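You operate a simulated robot arm through the tools that you are given. There is no shell and no other tool.

Carry out the task below with a simulated robot arm. There is one attempt and no reset: what you move stays moved.

## Task
The coupling head only rides on the ball: wind it clear, couple it properly and prove it.
Fine: open catch and handle, wind down, shut both; wind out till it strains, then wind in. Where these are worked on the way, their far stop is far enough and under half their travel is too little: coupling catch.

Only the result counts: the job must be done as asked and must still hold three seconds after the hand-in. Knocking over, shifting, dropping, spilling or breaking anything else fails it.

## Robot
A 7-joint arm with a two-finger gripper, fixed in place. Base frame: the origin is on the floor under the middle of its stand, x ahead of it, y to its left, z up; the work surface is at about z = 0.78. Units: m, rad, N and s.
With the tool pointing down near the work surface it reaches from about 0.34 to 0.72 m from the base axis. Its first joint turns from -1.152 to 1.152 rad. Payload 2.45 kg.
Tool frame: the origin (TCP) lies between the finger pads and is the grasp point; the fingertips stand 0.026 m ahead of it; z points along the fingers, y is the line along which they close. The gripper opens to 0.096 m; its body begins 0.069 m behind the TCP.
Orientation is that of the tool frame in the base frame, as a unit quaternion [x, y, z, w]. With the fingers straight down and closing along the base's y, the tool's x points along the base's -x, its y along +y and its z along -z.

## Interface
- The arm moves only by the tool step_arm. Its argument "moves" is a list of rows, each a list of 3 entries, a list of its own where there are three numbers: the shift along the base's x, y, z in units of 20 mm (1.0 is 20 mm), then the turn, a rotation vector about the base's x, y, z in units of 6 degrees (1.0 is 6 degrees), then the gripper command, from -1 (shut) to 1 (fully open), values between in proportion. In form: [[[x, y, z], [ax, ay, az], grip], ...]. A call has 1 to 20 rows; each row shifts and turns the commanded pose from where the row before left it. A call with a number of a shift or a turn outside -1 to 1 is refused whole. Each row takes 0.2 s and may step no farther than 0.05 m and 0.15 rad from the row before; otherwise, or with a gripper value out of range, the whole call is refused. A pose out of reach is approached as far as the arm can. The call stops where the force on the tool passes 60 N (or 10 N more than at its start, if that is more) or the arm is blocked; 0.2 s more then pass. Each finger travels about 0.05 m/s and halts on what it meets, pressing with about 44 N; the grip force reading is that of the motor and also rises with nothing between the fingers. The clock runs only during rows and for 0.2 s after the last one: add rows that do not move to give the fingers time. The reply holds the time, the measured pose of the TCP, the force on the tool along the base axes, the opening and the grip force, in the units named above and with some noise, with the torque about the TCP (base axes, N m) and any sound that the robot's microphone picked up, and new pictures: "pictures" is both (left out), scene, wrist or none.
- Cameras (640 x 400 px; columns grow to the right, rows downward): "scene" is fixed at [0.1852, -0.412, 1.4295]; the picture's right is [0.54, -0.84, 0.00], its down [-0.46, -0.29, -0.84] and it looks along [0.71, 0.45, -0.54] (base axes); focal length 214 px, centre (320, 200). "wrist" rides on the gripper at [0.082, 0.003, -0.098] in the tool frame; the picture's right is [-0.04, 1.00, 0.00], its down [-0.73, -0.03, -0.68] and it looks along [-0.68, -0.03, 0.73] (tool axes); focal length 256 px, centre (320, 200). There is no depth. A picture from a camera that has moved, and an enlarged one, comes with that camera's place and axes in the base frame and with its lens.
- inspect(camera, box): a new picture of the part [left, top, right, bottom] of that camera's present view, enlarged. It takes no simulated time.
- finish_job(): hands the job in; it is judged then, once.

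Places have to be worked out from the pictures, the camera data and where the tool is seen. Open the gripper and draw the arm clear of the work before you hand the job in, unless the task says otherwise.

The tools are called after "Emit:" as name(argument=value, ...) on one line, values as JSON. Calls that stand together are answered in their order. step_arm: Moves the arm, as the interface text tells. Its arguments: {"type":"object","properties":{"moves":{"type":"array","items":{"type":"array"}},"pictures":{"type":"string","enum":["both","scene","wrist","none"]}},"required":["moves"]} The other tools are called the same way: inspect (camera, box) takes an enlarged picture of a part of a camera's view; finish_job () hands the job in.

At the start:

```text
time_s: 0.0
position: [0.3647, -0.0613, 1.3846]
orientation: [0.0, 1.0, 0.0, 0.001]
wrist_force: [0.1, 0.2, -0.5]
wrist_torque: [0.01, 0.01, -0.02]
gripper_width: 0.0962
gripper_force: 0.0
```

scene: 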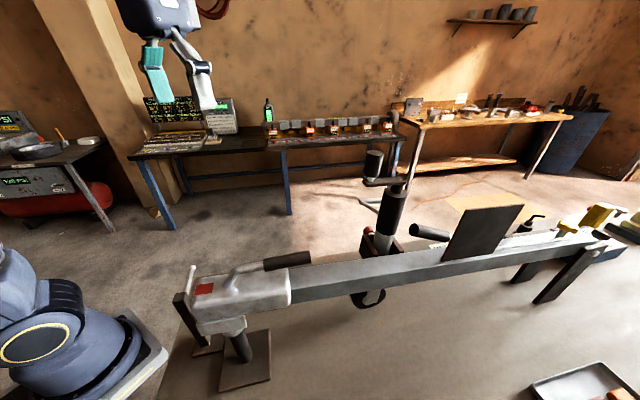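
wrist: 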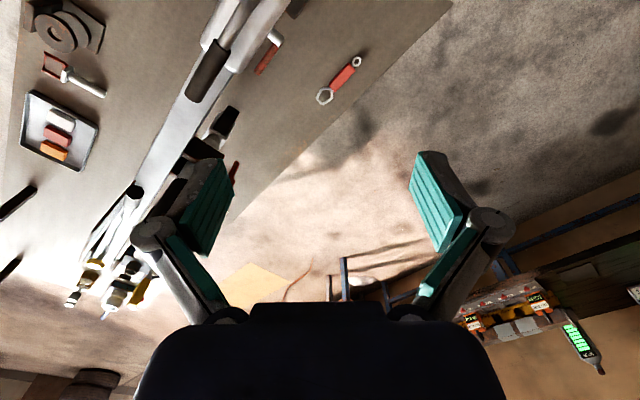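

I'll take a closer look at the coupling, the jockey winder and the rest of the scene before I move anything.

Emit:
inspect(camera="scene", box=[160, 230, 320, 400])

Emit:
inspect(camera="scene", box=[320, 130, 480, 320])

Emit:
inspect(camera="wrist", box=[0, 0, 320, 200])

Emit:
inspect(camera="scene", box=[420, 180, 640, 400])

```text
2.35 times, centred on (240, 315) of scene
camera zoom: at [0.1852, -0.412, 1.4295], right [0.54, -0.84, 0.0], down [-0.46, -0.29, -0.84], along [0.71, 0.45, -0.54], focal length 505 px, centre (508, -71)
```

zoom: 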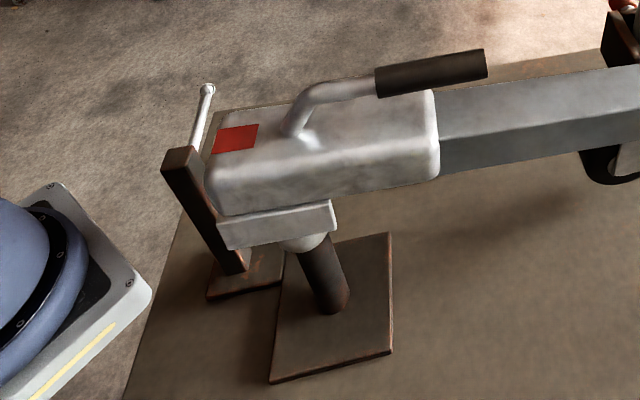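

```text
2.11 times, centred on (400, 225) of scene
camera zoom: at [0.1852, -0.412, 1.4295], right [0.54, -0.84, 0.0], down [-0.46, -0.29, -0.84], along [0.71, 0.45, -0.54], focal length 452 px, centre (152, 147)
```

zoom: 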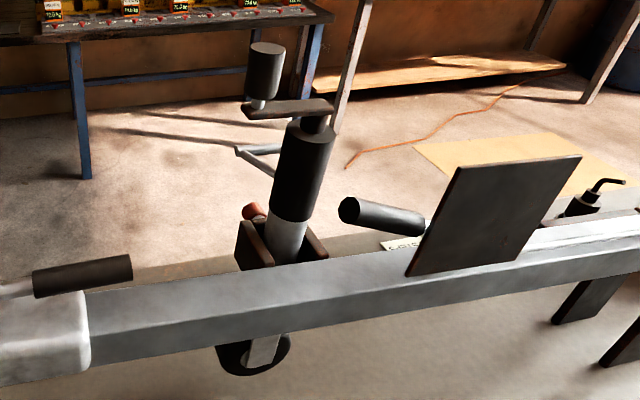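

```text
2.00 times, centred on (160, 100) of wrist
camera zoom: at [0.2823, -0.0573, 1.4831], right [0.04, 1.0, 0.0], down [0.73, -0.03, 0.68], along [0.68, -0.03, -0.73], focal length 512 px, centre (640, 400)
```

zoom: 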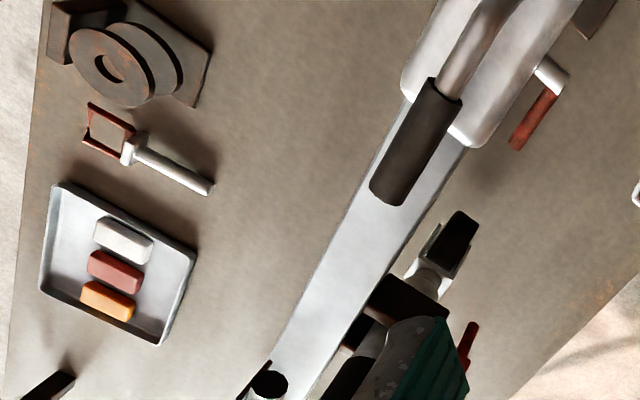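

```text
1.82 times, centred on (530, 290) of scene
camera zoom: at [0.1852, -0.412, 1.4295], right [0.54, -0.84, 0.0], down [-0.46, -0.29, -0.84], along [0.71, 0.45, -0.54], focal length 390 px, centre (-62, 36)
```

zoom: 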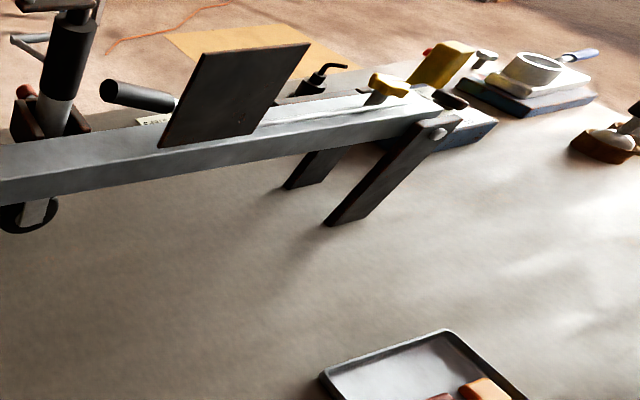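

The ball post looks to be at about (0.28, -0.125), with the head above it near z≈0.95–1.0. The bar runs off towards +x/-y, and the jockey is at about (0.59, -0.33). I'll swing the wrist camera round to the far (+y) side to look for the catch.

Emit:
step_arm(moves=[[[0, 0.6, 0], [0, 0, -1], 1], [[0, 0.6, 0], [0, 0, -1], 1], [[0, 0.6, 0], [0, 0, -1], 1], [[0, 0.6, 0], [0, 0, -1], 1], [[0, 0.6, 0], [0, 0, -1], 1], [[0, 0.6, 0], [0, 0, -1], 1], [[0, 0.6, 0], [0, 0, -1], 1], [[0, 0.6, 0], [0, 0, -1], 1], [[0, 0.6, 0], [0, 0, -1], 1], [[0, 0.6, 0], [0, 0, -1], 1], [[0, 0.6, 0], [0, 0, -1], 1], [[0, 0.6, 0], [0, 0, -1], 1], [[0, 0.6, 0], [0, 0, -1], 1], [[0, 0.6, 0], [0, 0, -1], 1], [[0, 0.6, 0], [0, 0, -1], 1]])

```text
time_s: 3.2
position: [0.3637, 0.1184, 1.3851]
orientation: [0.708, 0.706, 0.0, 0.0]
wrist_force: [0.2, -1.0, -0.2]
wrist_torque: [-0.02, 0.0, 0.01]
gripper_width: 0.0959
gripper_force: 0.1
camera wrist: at [0.3678, 0.201, 1.4833], right [1.0, -0.04, 0.0], down [-0.03, -0.73, 0.68], along [-0.03, -0.68, -0.73], focal length 256 px, centre (320, 200)
```

scene: 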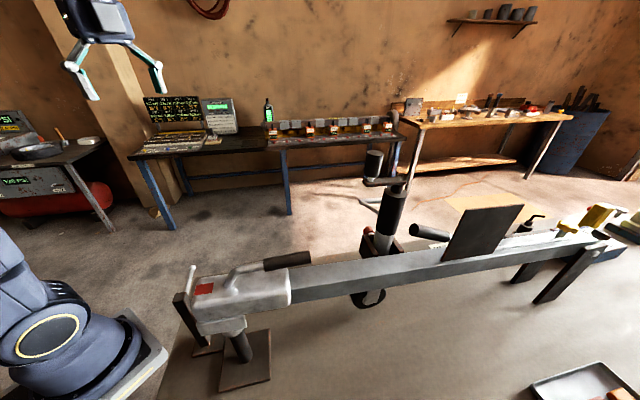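
wrist: 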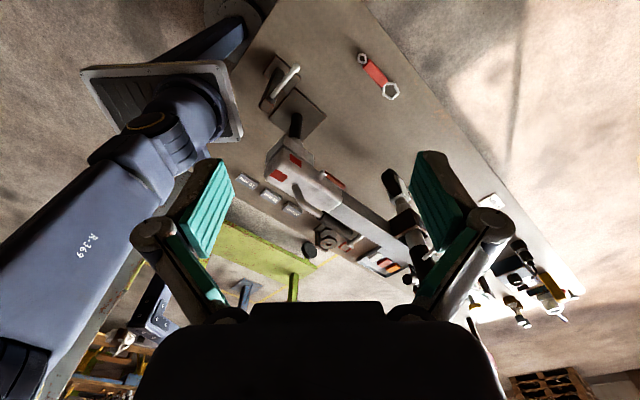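

This far-side view shows the head and its surroundings well, so I'll zoom in on them.

Emit:
inspect(camera="wrist", box=[220, 40, 380, 140])

Emit:
inspect(camera="wrist", box=[230, 120, 390, 260])

Emit:
inspect(camera="wrist", box=[360, 150, 600, 330])

```text
4.00 times, centred on (300, 90) of wrist
camera zoom: at [0.3678, 0.201, 1.4833], right [1.0, -0.04, 0.0], down [-0.03, -0.73, 0.68], along [-0.03, -0.68, -0.73], focal length 1024 px, centre (400, 640)
```

zoom: 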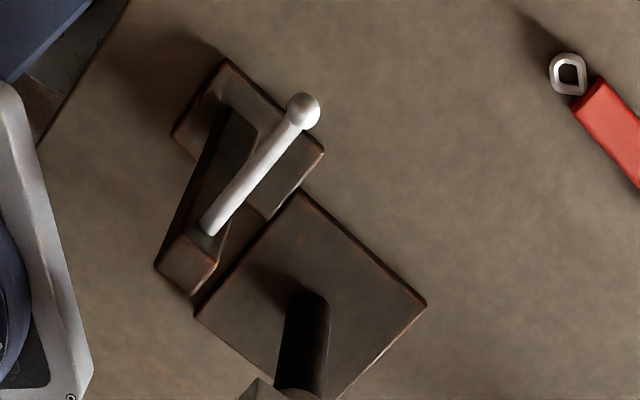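

```text
2.86 times, centred on (310, 190) of wrist
camera zoom: at [0.3678, 0.201, 1.4833], right [1.0, -0.04, 0.0], down [-0.03, -0.73, 0.68], along [-0.03, -0.68, -0.73], focal length 731 px, centre (349, 229)
```

zoom: 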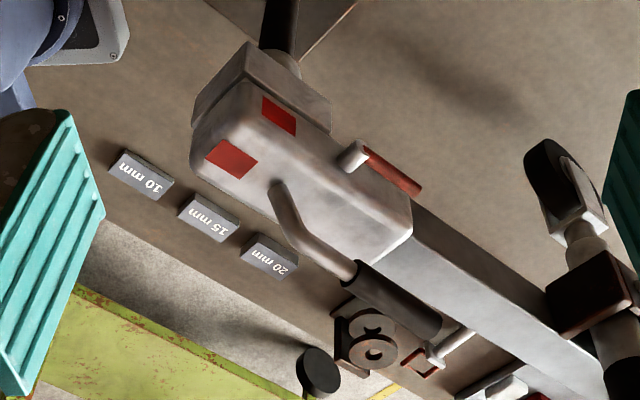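

```text
2.22 times, centred on (480, 240) of wrist
camera zoom: at [0.3678, 0.201, 1.4833], right [1.0, -0.04, 0.0], down [-0.03, -0.73, 0.68], along [-0.03, -0.68, -0.73], focal length 569 px, centre (-36, 111)
```

zoom: 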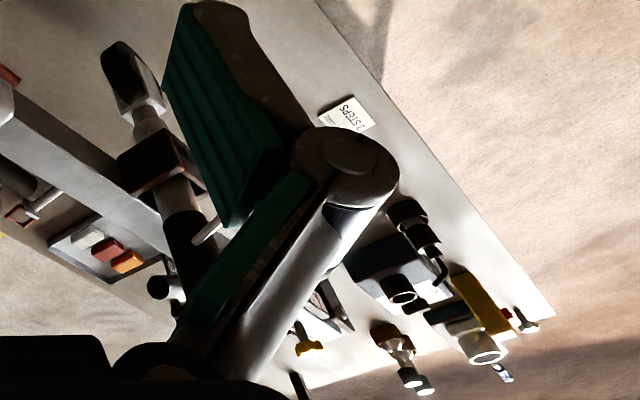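

There's a card with writing on it near the bar ("2 STEPS…"). I'll zoom in from both cameras to read it.

Emit:
inspect(camera="wrist", box=[470, 180, 540, 225])

Emit:
inspect(camera="scene", box=[400, 225, 460, 262])

Emit:
inspect(camera="wrist", box=[220, 130, 330, 200])

```text
8.89 times, centred on (505, 202) of wrist
camera zoom: at [0.3678, 0.201, 1.4833], right [1.0, -0.04, 0.0], down [-0.03, -0.73, 0.68], along [-0.03, -0.68, -0.73], focal length 2276 px, centre (-1324, 178)
```

zoom: 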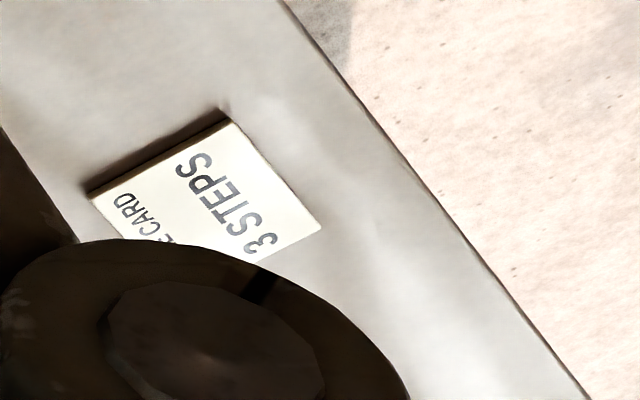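

```text
10.67 times, centred on (430, 244) of scene
camera zoom: at [0.1852, -0.412, 1.4295], right [0.54, -0.84, 0.0], down [-0.46, -0.29, -0.84], along [0.71, 0.45, -0.54], focal length 2288 px, centre (-853, -264)
```

zoom: 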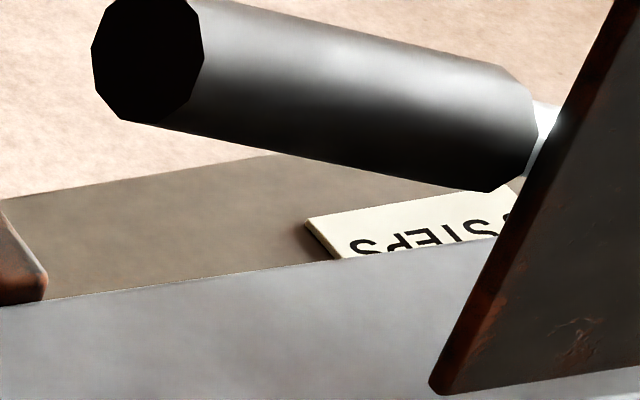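

```text
5.71 times, centred on (275, 165) of wrist
camera zoom: at [0.3678, 0.201, 1.4833], right [1.0, -0.04, 0.0], down [-0.03, -0.73, 0.68], along [-0.03, -0.68, -0.73], focal length 1463 px, centre (577, 400)
```

zoom: 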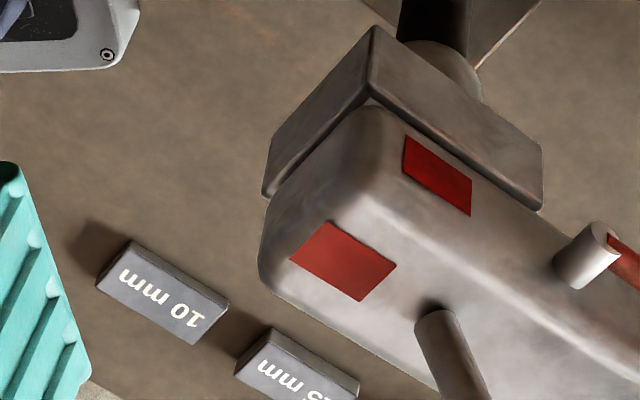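

I'll move the wrist over the bar to read the card and get a proper look at the jockey winder.

Emit:
step_arm(moves=[[[0.2, -0.9, 0.1], [0, 0, 0.8], 1], [[0.2, -0.9, 0.1], [0, 0, 0.8], 1], [[0.2, -0.9, 0.1], [0, 0, 0.8], 1], [[0.2, -0.9, 0.1], [0, 0, 0.8], 1], [[0.2, -0.9, 0.1], [0, 0, 0.8], 1], [[0.2, -0.9, 0.1], [0, 0, 0.8], 1], [[0.2, -0.9, 0.1], [0, 0, 0.8], 1], [[0.2, -0.9, 0.1], [0, 0, 0.8], 1], [[0.2, -0.9, 0.1], [0, 0, 0.8], 1], [[0.2, -0.9, 0.1], [0, 0, 0.8], 1], [[0.2, -0.9, 0.1], [0, 0, 0.8], 1], [[0.2, -0.9, 0.1], [0, 0, 0.8], 1], [[0.2, -0.9, 0.1], [0, 0, 0.8], 1], [[0.2, -0.9, 0.1], [0, 0, 0.8], 1], [[0.2, -0.9, 0.1], [0, 0, 0.8], 1], [[0.2, -0.9, 0.1], [0, 0, 0.8], 1], [[0.2, -0.9, 0.1], [0, 0, 0.8], 1], [[0.2, -0.9, 0.1], [0, 0, 0.8], 1]])

```text
time_s: 7.0
position: [0.4186, -0.1966, 1.37]
orientation: [0.031, 1.0, -0.002, 0.001]
wrist_force: [0.5, -0.2, 0.2]
wrist_torque: [0.03, -0.01, -0.03]
gripper_width: 0.0961
gripper_force: 0.1
out of reach, approached as far as the arm can: row 4, 6, 8, 10, 11, 13, 14, 15, 16, 17, 18
camera wrist: at [0.3378, -0.1875, 1.4688], right [0.1, 0.99, 0.0], down [0.73, -0.07, 0.68], along [0.68, -0.07, -0.73], focal length 256 px, centre (320, 200)
```

scene: 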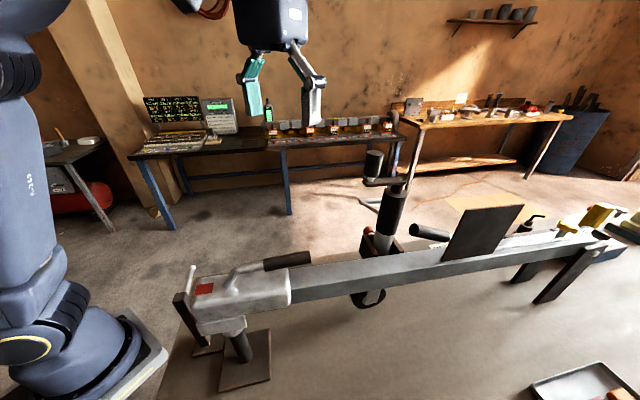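
wrist: 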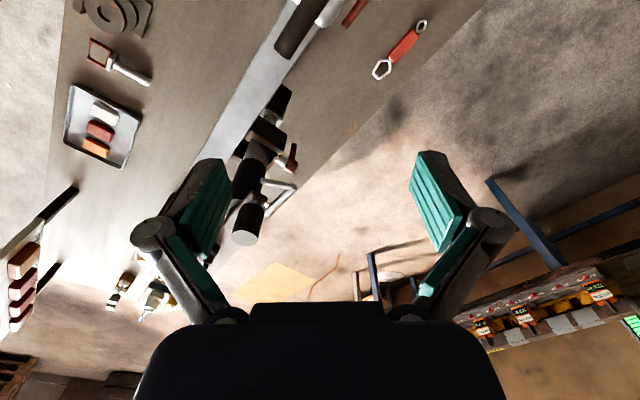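

At this height the tool-down reach ends at about r=0.46, so the crank will need a lower or tilted tool. I'll zoom in on the jockey and the card from here.

Emit:
inspect(camera="wrist", box=[190, 70, 350, 270])

Emit:
inspect(camera="wrist", box=[0, 0, 240, 150])

Emit:
inspect(camera="wrist", box=[60, 180, 300, 340])

```text
2.00 times, centred on (270, 170) of wrist
camera zoom: at [0.3378, -0.1875, 1.4688], right [0.1, 0.99, 0.0], down [0.73, -0.07, 0.68], along [0.68, -0.07, -0.73], focal length 512 px, centre (420, 260)
```

zoom: 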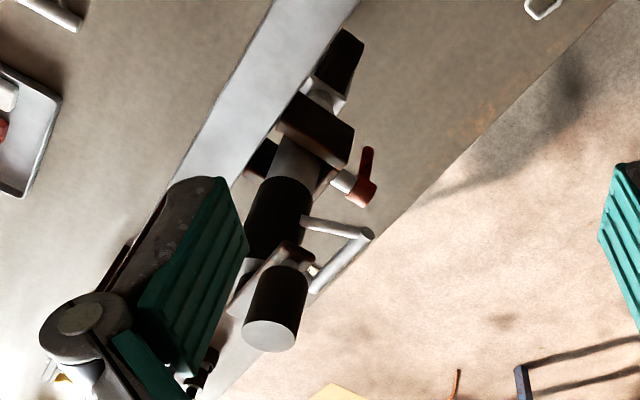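

```text
2.67 times, centred on (120, 75) of wrist
camera zoom: at [0.3378, -0.1875, 1.4688], right [0.1, 0.99, 0.0], down [0.73, -0.07, 0.68], along [0.68, -0.07, -0.73], focal length 683 px, centre (853, 533)
```

zoom: 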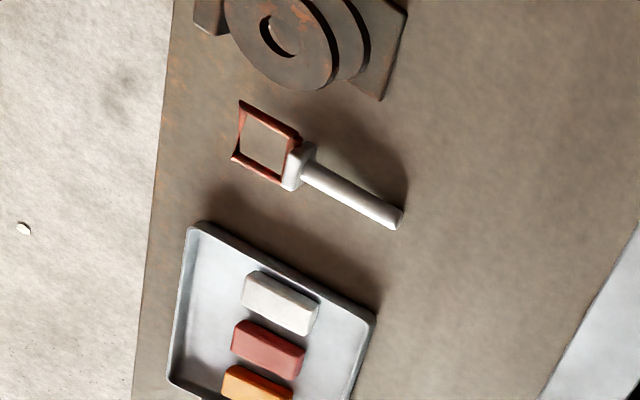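

```text
2.50 times, centred on (180, 260) of wrist
camera zoom: at [0.3378, -0.1875, 1.4688], right [0.1, 0.99, 0.0], down [0.73, -0.07, 0.68], along [0.68, -0.07, -0.73], focal length 640 px, centre (670, 50)
```

zoom: 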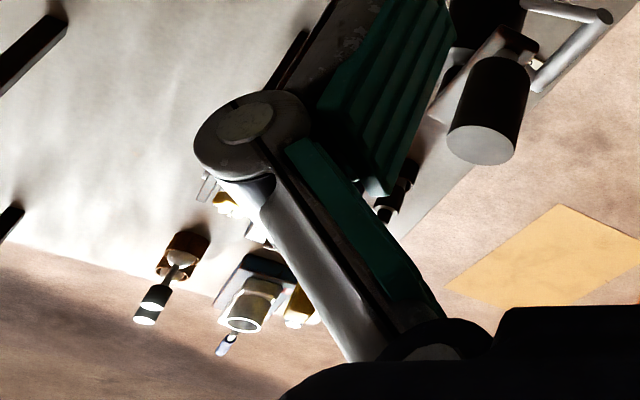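

I place the knob top at about (0.557, -0.294, 1.289) and the crank axis at about (0.587, -0.337). I'll yaw and shift so the card sits between the fingers and I can read it, which also gives a second view of the jockey.

Emit:
step_arm(moves=[[[-0.1, 1, -0.1], [0, 0, -0.57], 1], [[-0.1, 1, -0.1], [0, 0, -0.57], 1], [[-0.1, 1, -0.1], [0, 0, -0.57], 1], [[-0.1, 1, -0.1], [0, 0, -0.57], 1], [[-0.1, 1, -0.1], [0, 0, -0.57], 1], [[-0.1, 1, -0.1], [0, 0, -0.57], 1], [[-0.1, 1, -0.1], [0, 0, -0.57], 1], [[-0.1, 1, -0.1], [0, 0, -0.57], 1], [[-0.1, 1, -0.1], [0, 0, -0.57], 1], [[-0.1, 1, -0.1], [0, 0, -0.57], 1]], pictures="wrist")

```text
time_s: 9.2
position: [0.3987, 0.0031, 1.3509]
orientation: [0.326, 0.946, 0.0, 0.0]
wrist_force: [-0.4, 0.2, -0.5]
wrist_torque: [-0.04, 0.01, 0.02]
gripper_width: 0.096
gripper_force: 0.0
camera wrist: at [0.3361, 0.0572, 1.4502], right [0.65, 0.76, 0.0], down [0.56, -0.47, 0.68], along [0.52, -0.44, -0.73], focal length 256 px, centre (320, 200)
```

wrist: 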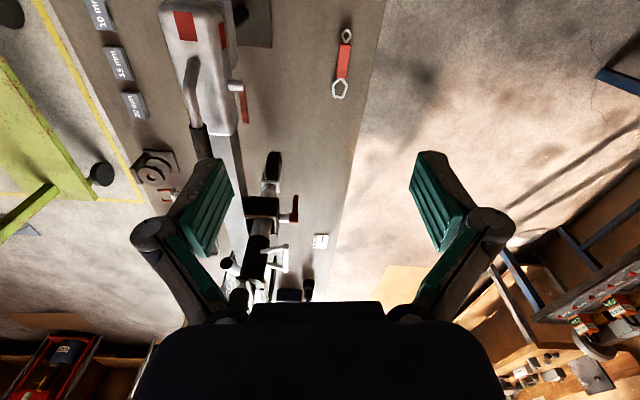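

Emit:
inspect(camera="wrist", box=[305, 228, 337, 252])

Emit:
inspect(camera="wrist", box=[210, 140, 330, 310])

Emit:
inspect(camera="wrist", box=[140, 0, 300, 130])

```text
16.00 times, centred on (321, 240) of wrist
camera zoom: at [0.3361, 0.0572, 1.4502], right [0.65, 0.76, 0.0], down [0.56, -0.47, 0.68], along [0.52, -0.44, -0.73], focal length 4096 px, centre (304, -440)
```

zoom: 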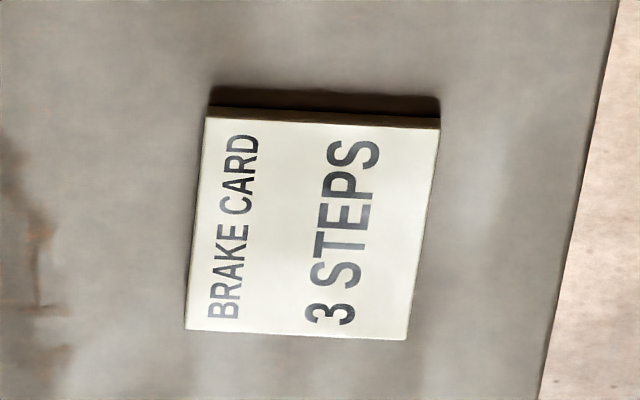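

```text
2.35 times, centred on (270, 225) of wrist
camera zoom: at [0.3361, 0.0572, 1.4502], right [0.65, 0.76, 0.0], down [0.56, -0.47, 0.68], along [0.52, -0.44, -0.73], focal length 602 px, centre (438, 141)
```

zoom: 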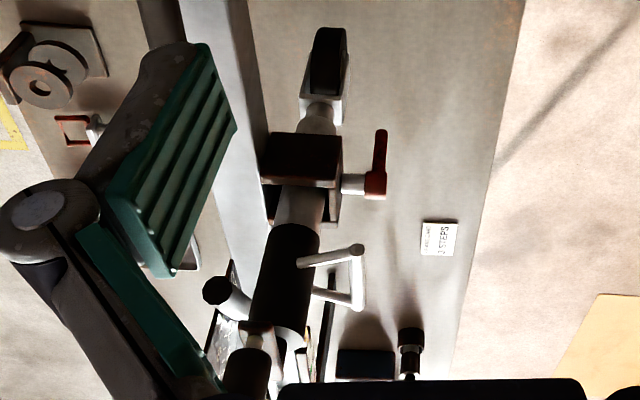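

```text
3.08 times, centred on (220, 65) of wrist
camera zoom: at [0.3361, 0.0572, 1.4502], right [0.65, 0.76, 0.0], down [0.56, -0.47, 0.68], along [0.52, -0.44, -0.73], focal length 788 px, centre (628, 615)
```

zoom: 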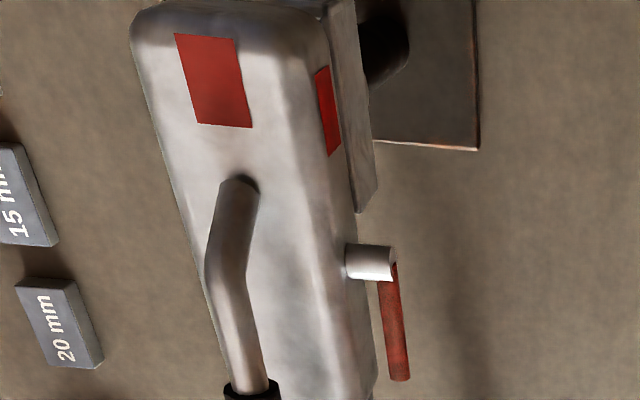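

The card says "BRAKE CARD 3 STEPS", so it isn't about this job. My estimates so far are:
- **Bar axis:** about -44°.
- **Handle grip:** (0.36, -0.18, 1.113) to (0.417, -0.243, 1.117).
- **Catch boss:** about (0.362, -0.125, 1.046), with its red lever running back to about (0.40, -0.15, 1.069).

Next I'll tilt the tool 45° outward and go to a pre-grasp near the crank knob.

Emit:
step_arm(moves=[[[0.3, -0.9, 0.02], [0, 0, 0.667], 1], [[0.3, -0.9, 0.02], [0, 0, 0.667], 1], [[0.3, -0.9, 0.02], [-0.3125, -0.541, 0], 1], [[0.3, -0.9, 0.02], [-0.3125, -0.541, 0], 1], [[0.3, -0.9, 0.02], [-0.3125, -0.541, 0], 1], [[0.3, -0.9, 0.02], [-0.3125, -0.541, 0], 1], [[0.3, -0.9, 0.02], [-0.3125, -0.541, 0], 1], [[0.3, -0.9, 0.02], [-0.3125, -0.541, 0], 1], [[0.3, -0.9, 0.02], [-0.3125, -0.541, 0], 1], [[0.3, -0.9, 0.02], [-0.3125, -0.541, 0], 1], [[0.3, -0.9, 0.02], [-0.3125, -0.541, 0], 1], [[0.3, -0.9, 0.02], [-0.3125, -0.541, 0], 1], [[0.3, -0.9, 0.02], [-0.3125, -0.541, 0], 1], [[0.3, -0.9, 0.02], [-0.3125, -0.541, 0], 1]])

```text
time_s: 12.2
position: [0.4821, -0.2474, 1.3564]
orientation: [0.237, 0.892, -0.1, 0.371]
wrist_force: [0.1, 0.4, 0.3]
wrist_torque: [0.04, 0.02, 0.05]
gripper_width: 0.0959
gripper_force: 0.0
camera wrist: at [0.3743, -0.1823, 1.3676], right [0.52, 0.85, 0.03], down [0.02, -0.04, 1.0], along [0.85, -0.52, -0.04], focal length 256 px, centre (320, 200)
```

scene: 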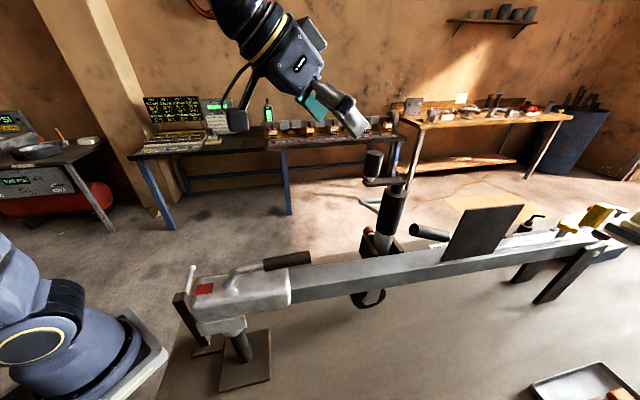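
wrist: 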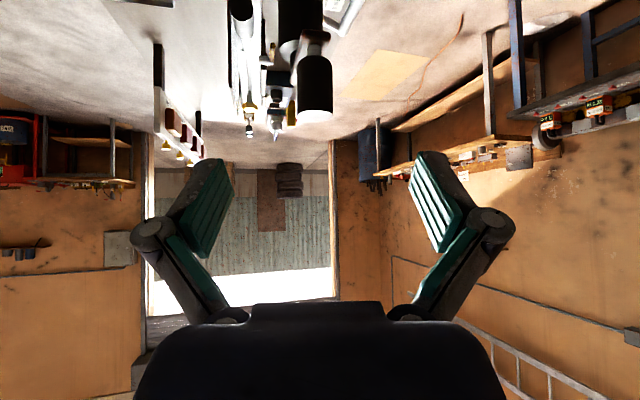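

I'm facing the knob with the image upside down, and its position agrees with my estimate. I'll zoom in for the knob's size and the detail of the crank arm.

Emit:
inspect(camera="wrist", box=[220, 0, 380, 150])

Emit:
inspect(camera="scene", box=[330, 80, 430, 220])

```text
2.67 times, centred on (300, 75) of wrist
camera zoom: at [0.3743, -0.1823, 1.3676], right [0.52, 0.85, 0.03], down [0.02, -0.04, 1.0], along [0.85, -0.52, -0.04], focal length 683 px, centre (373, 533)
```

zoom: 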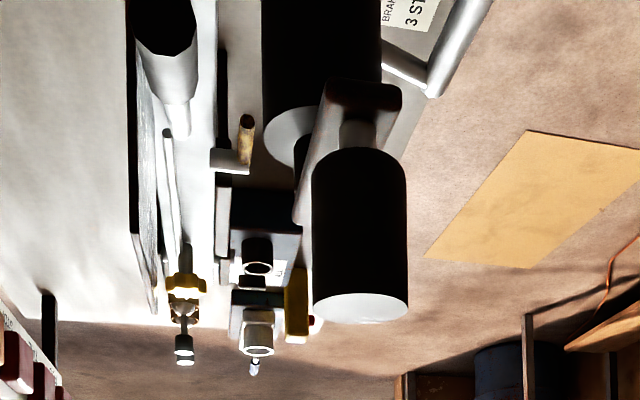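

```text
2.86 times, centred on (380, 150) of scene
camera zoom: at [0.1852, -0.4121, 1.4295], right [0.54, -0.84, 0.0], down [-0.46, -0.29, -0.84], along [0.71, 0.45, -0.54], focal length 613 px, centre (149, 343)
```

zoom: 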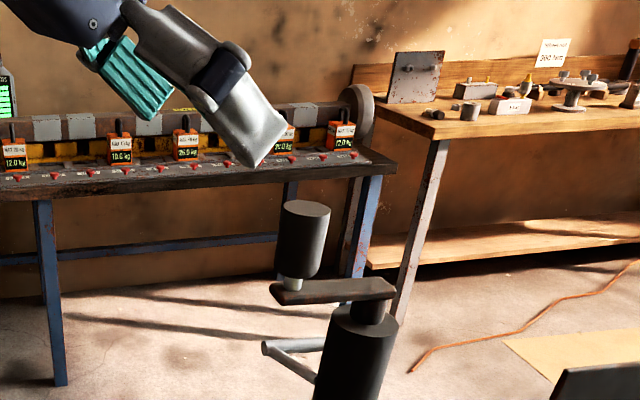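

The knob is about 30 mm in diameter, spanning z≈1.237–1.287, with the arm beneath it at about 1.22. The hub is near (0.594, -0.338), which makes the crank radius about 57 mm. I'll advance along the tool axis with the fingers open, straddling the knob.

Emit:
step_arm(moves=[[[0.535, -0.34, -0.631], [0, 0, 0], 1], [[0.535, -0.34, -0.631], [0, 0, 0], 1], [[0.535, -0.34, -0.631], [0, 0, 0], 1], [[0.535, -0.34, -0.631], [0, 0, 0], 1], [[0.535, -0.34, -0.631], [0, 0, 0], 1], [[0.535, -0.34, -0.631], [0, 0, 0], 1], [[0.535, -0.34, -0.631], [0, 0, 0], 1]])

```text
time_s: 13.8
position: [0.5579, -0.2988, 1.2677]
orientation: [0.238, 0.892, -0.101, 0.37]
wrist_force: [0.4, 0.3, -0.2]
wrist_torque: [0.0, -0.01, -0.01]
gripper_width: 0.0961
gripper_force: 0.1
camera wrist: at [0.4494, -0.2307, 1.2791], right [0.52, 0.85, 0.03], down [0.02, -0.04, 1.0], along [0.85, -0.52, -0.04], focal length 256 px, centre (320, 200)
```

scene: 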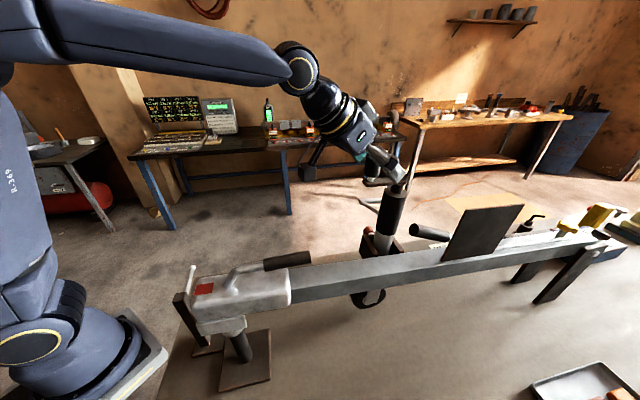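
wrist: 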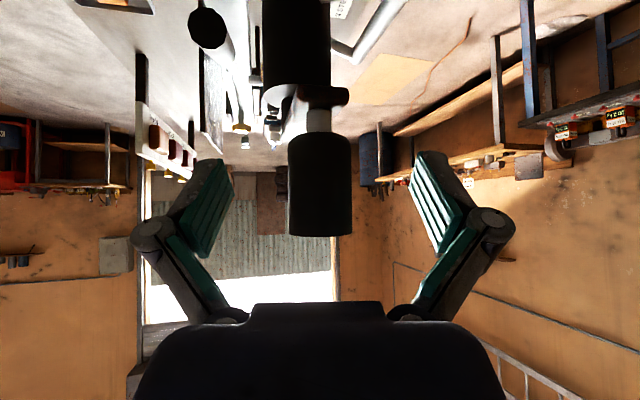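

The knob is centred between the fingers, so I'll close on it.

Emit:
step_arm(moves=[[[0, 0, 0], [0, 0, 0], -1], [[0, 0, 0], [0, 0, 0], -1], [[0, 0, 0], [0, 0, 0], -1], [[0, 0, 0], [0, 0, 0], -1], [[0, 0, 0], [0, 0, 0], -1]])

```text
time_s: 15.0
position: [0.5575, -0.2974, 1.2676]
orientation: [0.239, 0.892, -0.1, 0.37]
wrist_force: [0.4, 0.7, -1.5]
wrist_torque: [0.25, -0.35, 0.01]
gripper_width: 0.0275
gripper_force: 38.5
camera wrist: at [0.4492, -0.2304, 1.2792], right [0.52, 0.85, 0.03], down [0.02, -0.04, 1.0], along [0.85, -0.52, -0.04], focal length 256 px, centre (320, 200)
```

scene: 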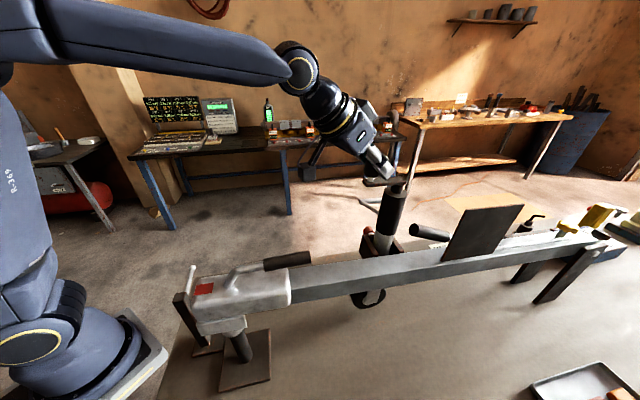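
wrist: 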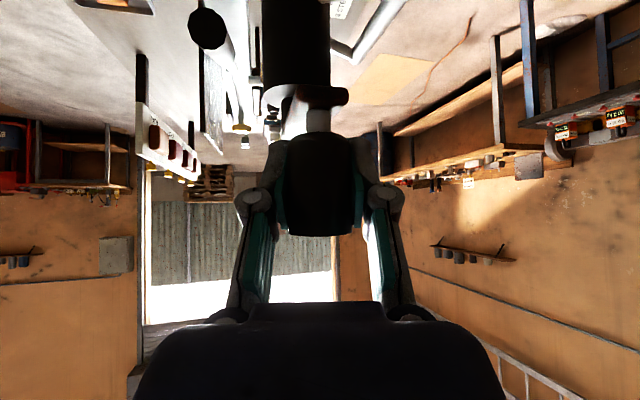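

The grip is firm, at 27.5 mm wide. I'll make a small 30° clockwise test turn of the crank and look at the forces and the motion.

Emit:
step_arm(moves=[[[0.379, 0.285, 0], [0, 0, 0], -1], [[0.424, 0.216, 0], [0, 0, 0], -1], [[0.455, 0.139, 0], [0, 0, 0], -1]])

```text
time_s: 15.8
position: [0.5831, -0.2853, 1.2673]
orientation: [0.238, 0.893, -0.099, 0.37]
wrist_force: [0.0, -11.8, -9.1]
wrist_torque: [0.3, -0.85, -0.1]
gripper_width: 0.0277
gripper_force: 44.8
camera wrist: at [0.475, -0.2171, 1.2793], right [0.52, 0.85, 0.03], down [0.02, -0.04, 1.0], along [0.85, -0.52, -0.04], focal length 256 px, centre (320, 200)
```

scene: 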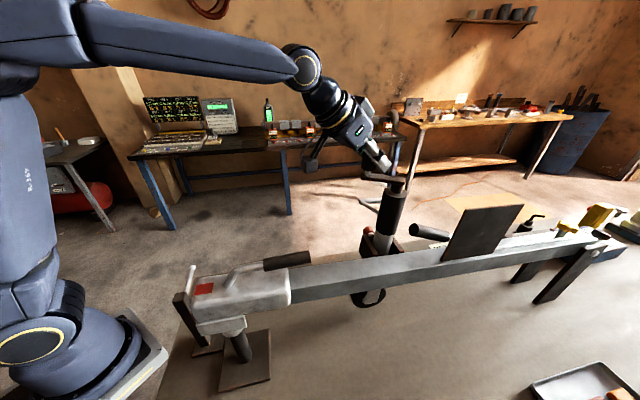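
wrist: 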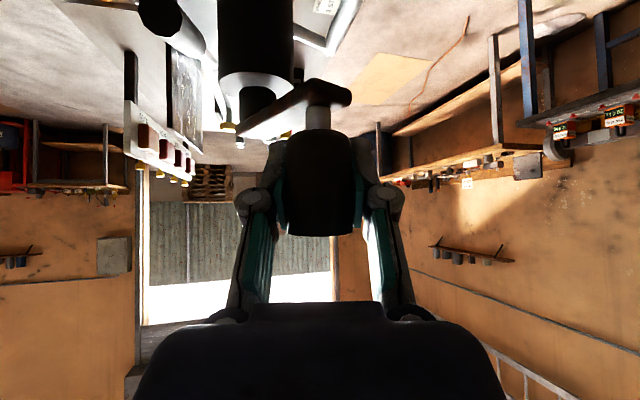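

The crank turned, and the force is mostly radial (-12 N in y), so my circle is slightly too big. I'll continue clockwise with a corrected arc.

Emit:
step_arm(moves=[[[0.565, -0.04, 0], [0, 0, 0], -1], [[0.475, -0.06, 0], [0, 0, 0], -1], [[0.455, -0.125, 0], [0, 0, 0], -1], [[0.435, -0.2, 0], [0, 0, 0], -1]], pictures="wrist")

```text
time_s: 16.8
position: [0.6252, -0.286, 1.2661]
orientation: [0.236, 0.893, -0.097, 0.37]
wrist_force: [4.3, 27.9, -11.0]
wrist_torque: [-0.11, -0.21, -0.46]
gripper_width: 0.0273
gripper_force: 44.9
camera wrist: at [0.5164, -0.2199, 1.2787], right [0.52, 0.86, 0.03], down [0.02, -0.05, 1.0], along [0.86, -0.51, -0.04], focal length 256 px, centre (320, 200)
```

wrist: 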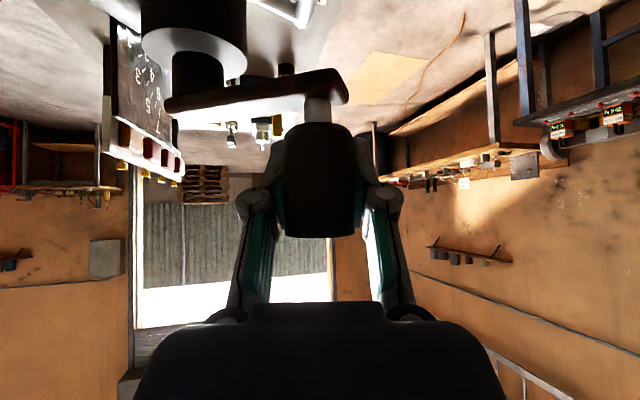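

The knob's actual path fits a circle centred at about (0.604, -0.359) with R≈0.077, larger than I assumed. Before continuing, I'll check in the pictures whether the head or wheel has moved, to confirm which way clockwise winds.

Emit:
inspect(camera="scene", box=[160, 230, 320, 400])

Emit:
inspect(camera="scene", box=[320, 130, 480, 320])

```text
2.35 times, centred on (240, 315) of scene
camera zoom: at [0.1856, -0.4111, 1.4297], right [0.54, -0.84, 0.0], down [-0.46, -0.29, -0.84], along [0.71, 0.45, -0.54], focal length 505 px, centre (508, -71)
```

zoom: 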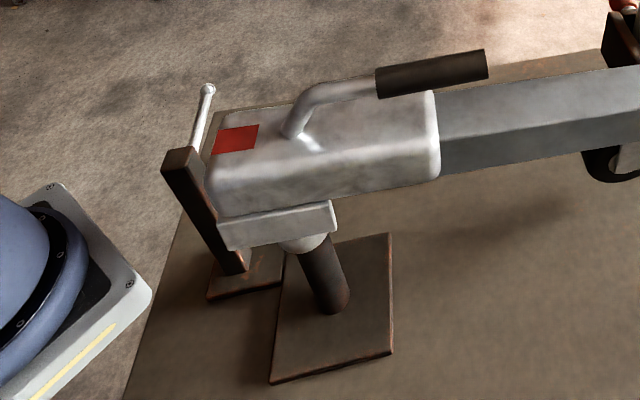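

```text
2.11 times, centred on (400, 225) of scene
camera zoom: at [0.1856, -0.4111, 1.4297], right [0.54, -0.84, 0.0], down [-0.46, -0.29, -0.84], along [0.71, 0.45, -0.54], focal length 452 px, centre (152, 147)
```

zoom: 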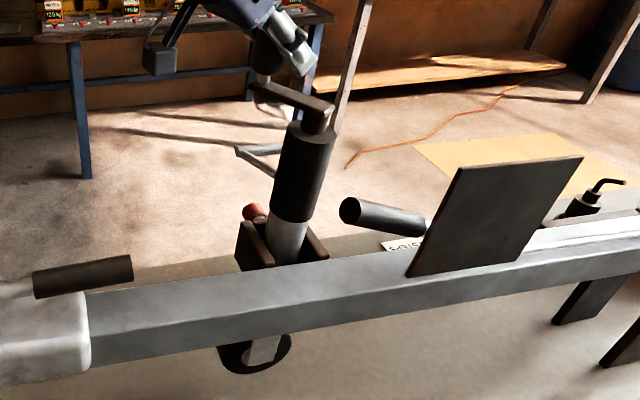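

There's no visible change in the head after 60°. I'll carry on clockwise with the corrected circle and keep watching forces and reach.

Emit:
step_arm(moves=[[[0.445, 0.31, 0], [0, 0, 0], -1], [[0.605, -0.285, 0], [0, 0, 0], -1], [[0.55, -0.38, 0], [0, 0, 0], -1], [[0.475, -0.475, 0], [0, 0, 0], -1]], pictures="wrist")

```text
time_s: 17.8
position: [0.666, -0.306, 1.2696]
orientation: [0.236, 0.891, -0.1, 0.375]
wrist_force: [7.7, 14.7, 0.1]
wrist_torque: [-0.2, 0.24, -0.67]
gripper_width: 0.011
gripper_force: 35.7
camera wrist: at [0.557, -0.2392, 1.2813], right [0.52, 0.85, 0.03], down [0.01, -0.04, 1.0], along [0.85, -0.52, -0.03], focal length 256 px, centre (320, 200)
```

wrist: 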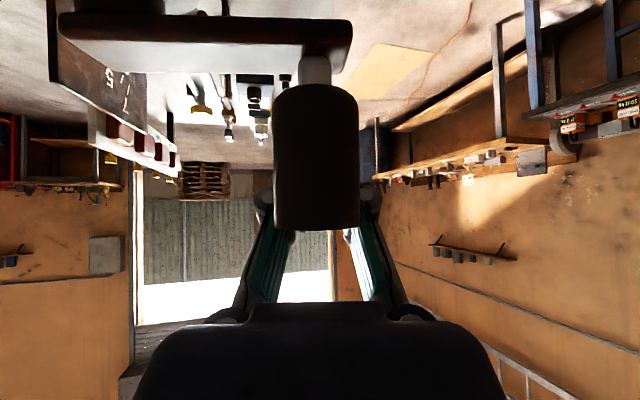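

The knob slipped down the fingers. It seems fixed to the crank, so holding the tool's orientation makes it spin in the pads and creep out. I'll open, back straight out along the tool axis and look again.

Emit:
step_arm(moves=[[[0, 0, 0], [0, 0, 0], 1], [[0, 0, 0], [0, 0, 0], 1], [[0, 0, 0], [0, 0, 0], 1], [[0, 0, 0], [0, 0, 0], 1], [[0, 0, 0], [0, 0, 0], 1], [[-0.536, 0.31, 0.619], [0, 0, 0], 1], [[-0.536, 0.31, 0.619], [0, 0, 0], 1], [[-0.536, 0.31, 0.619], [0, 0, 0], 1], [[-0.536, 0.31, 0.619], [0, 0, 0], 1], [[-0.536, 0.31, 0.619], [0, 0, 0], 1], [[-0.536, 0.31, 0.619], [0, 0, 0], 1], [[-0.536, 0.31, 0.619], [0, 0, 0], 1], [[-0.536, 0.31, 0.619], [0, 0, 0], 1], [[-0.536, 0.31, 0.619], [0, 0, 0], 1]])

```text
time_s: 20.8
position: [0.5678, -0.2555, 1.381]
orientation: [0.238, 0.892, -0.101, 0.371]
wrist_force: [-0.3, -0.2, 0.7]
wrist_torque: [0.03, -0.01, 0.03]
gripper_width: 0.0959
gripper_force: 0.1
camera wrist: at [0.4597, -0.1877, 1.3922], right [0.52, 0.85, 0.03], down [0.02, -0.04, 1.0], along [0.85, -0.52, -0.04], focal length 256 px, centre (320, 200)
```

scene: 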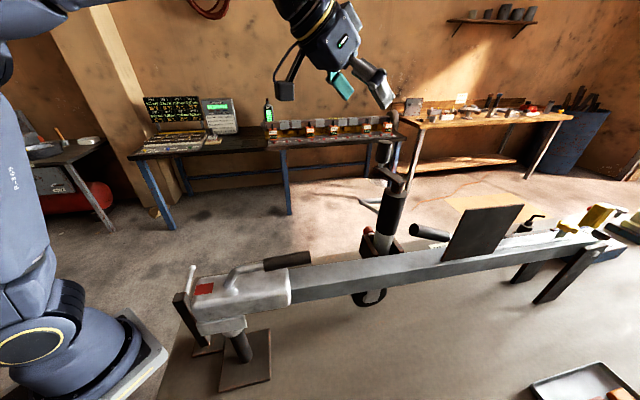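
wrist: 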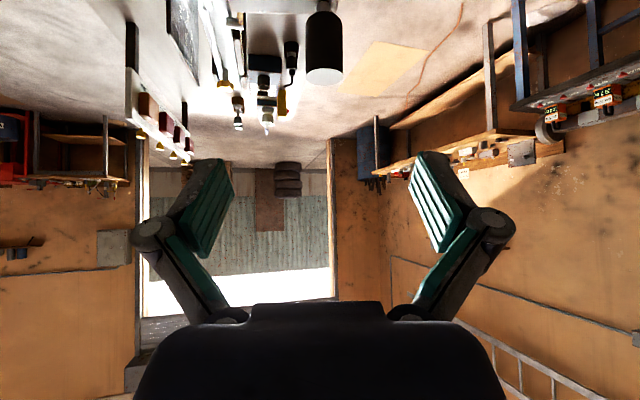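

I'm clear of the knob. I'll zoom in on the gripper and the crank in the scene view to judge clearances and the current crank angle.

Emit:
inspect(camera="scene", box=[260, 0, 430, 120])

Emit:
inspect(camera="scene", box=[340, 130, 430, 230])

```text
3.33 times, centred on (345, 60) of scene
camera zoom: at [0.1852, -0.412, 1.4295], right [0.54, -0.84, 0.0], down [-0.46, -0.29, -0.84], along [0.71, 0.45, -0.54], focal length 715 px, centre (237, 667)
```

zoom: 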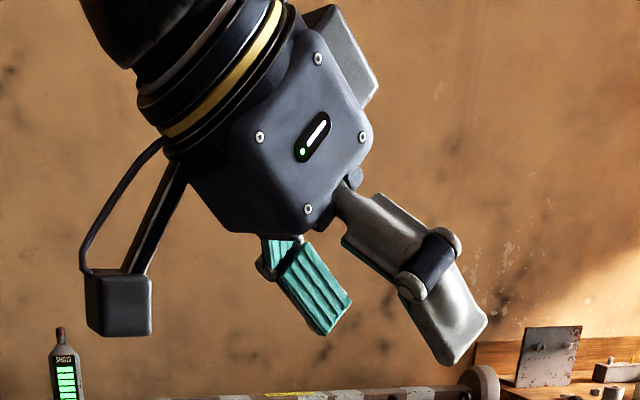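

```text
4.00 times, centred on (385, 180) of scene
camera zoom: at [0.1852, -0.412, 1.4295], right [0.54, -0.84, 0.0], down [-0.46, -0.29, -0.84], along [0.71, 0.45, -0.54], focal length 858 px, centre (60, 280)
```

zoom: 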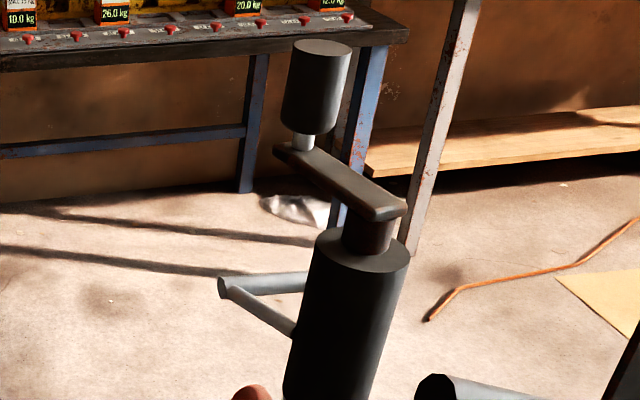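

The image evidence now puts the hub at about (0.603, -0.340) with R≈0.059, so my enlarged circle was what forced the slip. The knob sits at about (0.638, -0.290). I'll go back in around it with the fingers open and check alignment.

Emit:
step_arm(moves=[[[0.5, -0.246, -0.807], [0, 0, 0], 1], [[0.5, -0.246, -0.807], [0, 0, 0], 1], [[0.5, -0.246, -0.807], [0, 0, 0], 1], [[0.5, -0.246, -0.807], [0, 0, 0], 1], [[0.5, -0.246, -0.807], [0, 0, 0], 1], [[0.5, -0.246, -0.807], [0, 0, 0], 1], [[0.5, -0.246, -0.807], [0, 0, 0], 1]], pictures="both")

```text
time_s: 22.4
position: [0.6368, -0.2879, 1.2669]
orientation: [0.237, 0.892, -0.1, 0.37]
wrist_force: [0.2, 0.4, 0.1]
wrist_torque: [0.01, 0.02, 0.01]
gripper_width: 0.0959
gripper_force: 0.0
camera wrist: at [0.5291, -0.2209, 1.2787], right [0.52, 0.85, 0.03], down [0.02, -0.04, 1.0], along [0.85, -0.52, -0.04], focal length 256 px, centre (320, 200)
```

scene: 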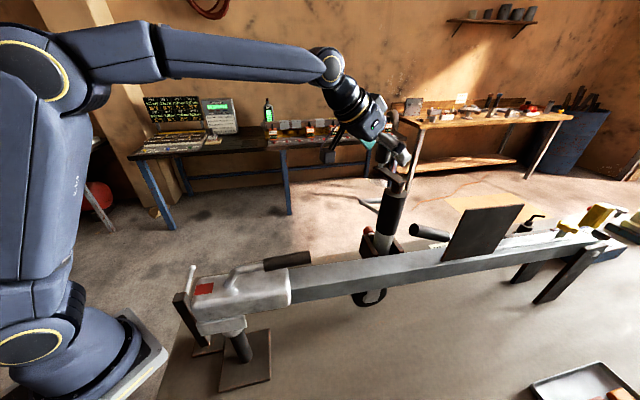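
wrist: 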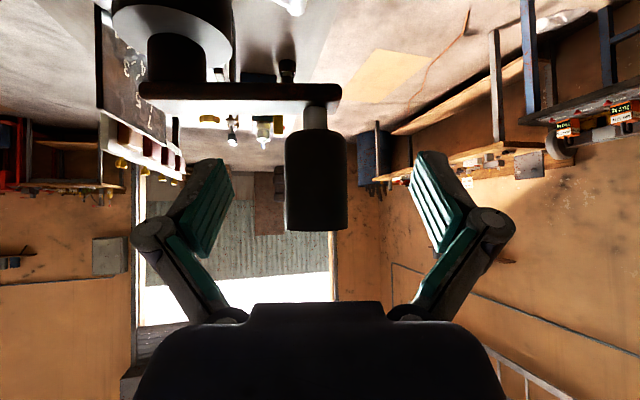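

The knob is well between the fingers. I'll zoom in on the crank arm in the wrist view to pin down the hub and the radius.

Emit:
inspect(camera="wrist", box=[90, 0, 370, 250])

Emit:
inspect(camera="scene", box=[360, 130, 430, 210])

```text
1.60 times, centred on (230, 125) of wrist
camera zoom: at [0.5291, -0.2209, 1.2787], right [0.52, 0.85, 0.03], down [0.02, -0.04, 1.0], along [0.85, -0.52, -0.04], focal length 410 px, centre (464, 320)
```

zoom: 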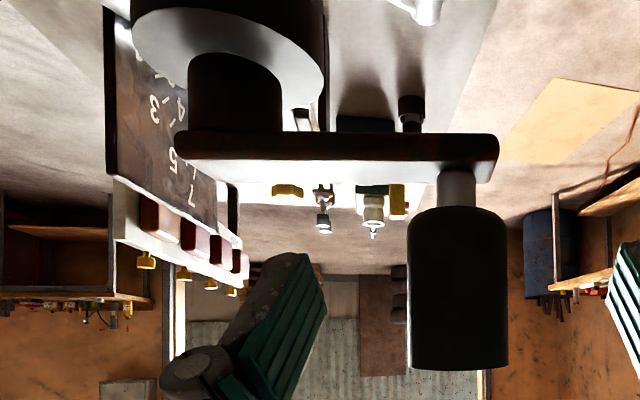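

```text
5.00 times, centred on (395, 170) of scene
camera zoom: at [0.1852, -0.412, 1.4295], right [0.54, -0.84, 0.0], down [-0.46, -0.29, -0.84], along [0.71, 0.45, -0.54], focal length 1072 px, centre (-55, 350)
```

zoom: 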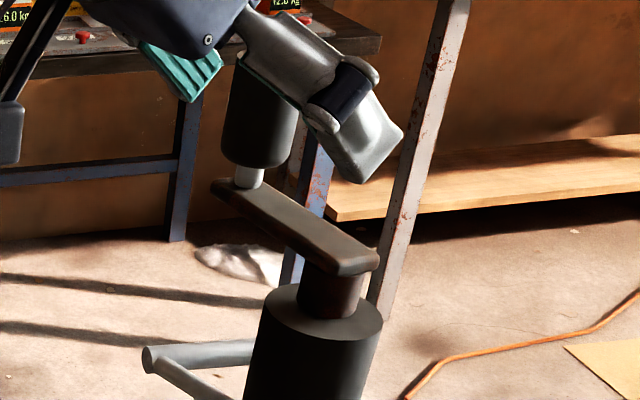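

Combining all the views, the hub is at about (0.601, -0.341), R≈0.064, and the crank is at about 58°. The earlier forward slip fits that. I'll grip and turn 30° clockwise on this circle, then check the knob is still seated.

Emit:
step_arm(moves=[[[0, 0, 0], [0, 0, 0], -1], [[0, 0, 0], [0, 0, 0], -1], [[0, 0, 0], [0, 0, 0], -1], [[0, 0, 0], [0, 0, 0], -1], [[0, 0, 0], [0, 0, 0], -1], [[0.445, -0.336, 0], [0, 0, 0], -1], [[0.38, -0.408, 0], [0, 0, 0], -1], [[0.304, -0.468, 0], [0, 0, 0], -1]], pictures="wrist")

```text
time_s: 24.2
position: [0.6654, -0.3068, 1.2669]
orientation: [0.234, 0.892, -0.097, 0.374]
wrist_force: [14.2, 12.8, -2.2]
wrist_torque: [-0.49, -0.06, -0.75]
gripper_width: 0.0208
gripper_force: 40.9
camera wrist: at [0.5565, -0.2405, 1.2778], right [0.51, 0.86, 0.03], down [0.01, -0.04, 1.0], along [0.86, -0.51, -0.03], focal length 256 px, centre (320, 200)
```

wrist: 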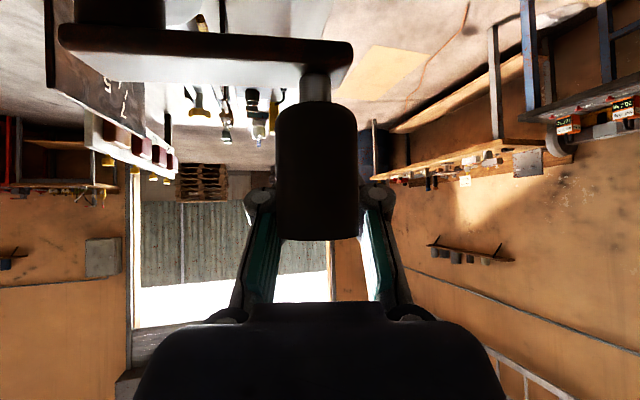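

The knob hasn't moved at all: it stays at about (0.636, -0.288) while the pads slid along it. So clockwise either meets a stop or takes up the load from there. I'll open, recentre on the knob, regrip and test counter-clockwise.

Emit:
step_arm(moves=[[[0, 0, 0], [0, 0, 0], 1], [[0, 0, 0], [0, 0, 0], 1], [[0, 0, 0], [0, 0, 0], 1], [[0, 0, 0], [0, 0, 0], 1], [[-0.304, 0.468, 0], [0, 0, 0], 1], [[-0.38, 0.408, 0], [0, 0, 0], 1], [[-0.445, 0.336, 0], [0, 0, 0], 1], [[0, 0, 0], [0, 0, 0], -1], [[0, 0, 0], [0, 0, 0], -1], [[0, 0, 0], [0, 0, 0], -1], [[0, 0, 0], [0, 0, 0], -1], [[0, 0, 0], [0, 0, 0], -1], [[-0.497, 0.254, 0], [0, 0, 0], -1], [[-0.534, 0.163, 0], [0, 0, 0], -1], [[-0.554, 0.068, 0], [0, 0, 0], -1]], pictures="wrist")

```text
time_s: 27.4
position: [0.6078, -0.2763, 1.2677]
orientation: [0.237, 0.892, -0.098, 0.373]
wrist_force: [11.6, 1.6, 12.9]
wrist_torque: [0.64, -0.52, 0.6]
gripper_width: 0.0281
gripper_force: 45.0
camera wrist: at [0.4985, -0.209, 1.2793], right [0.52, 0.85, 0.03], down [0.01, -0.04, 1.0], along [0.85, -0.52, -0.03], focal length 256 px, centre (320, 200)
```

wrist: 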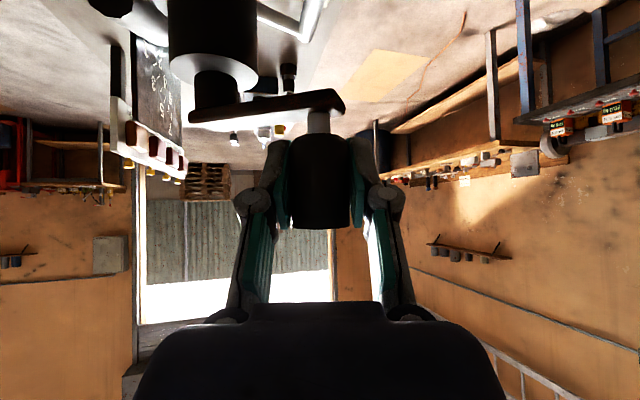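

Counter-clockwise turns freely: the knob went from about 58° to 82°, with the tool pushed up in z, which suggests it lifts the bar. I'll check the head against the ball, and the jockey's lower end, for visible change.

Emit:
inspect(camera="scene", box=[160, 230, 320, 400])

Emit:
inspect(camera="scene", box=[320, 130, 480, 320])

```text
2.35 times, centred on (240, 315) of scene
camera zoom: at [0.1854, -0.4119, 1.4295], right [0.54, -0.84, 0.0], down [-0.46, -0.29, -0.84], along [0.71, 0.45, -0.54], focal length 505 px, centre (508, -71)
```

zoom: 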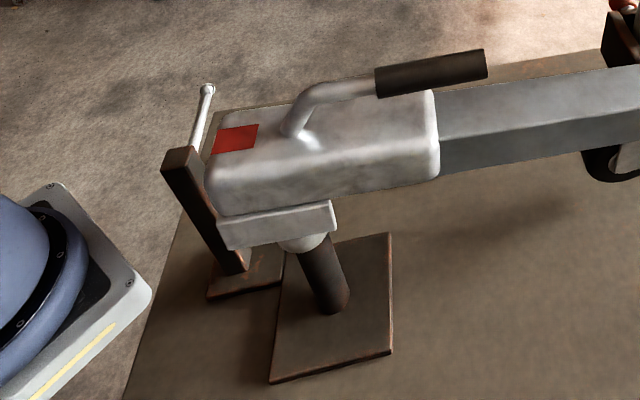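

```text
2.11 times, centred on (400, 225) of scene
camera zoom: at [0.1854, -0.4119, 1.4295], right [0.54, -0.84, 0.0], down [-0.46, -0.29, -0.84], along [0.71, 0.45, -0.54], focal length 452 px, centre (152, 147)
```

zoom: 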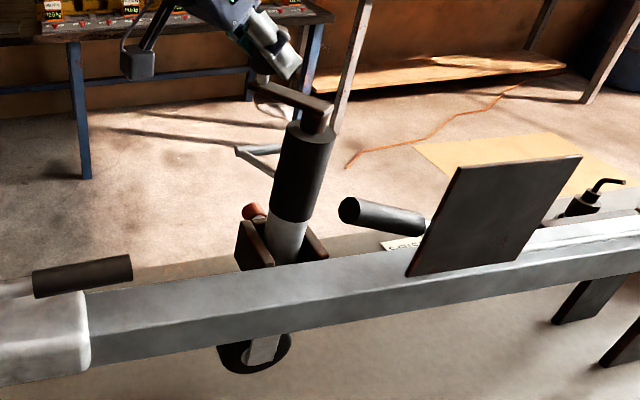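

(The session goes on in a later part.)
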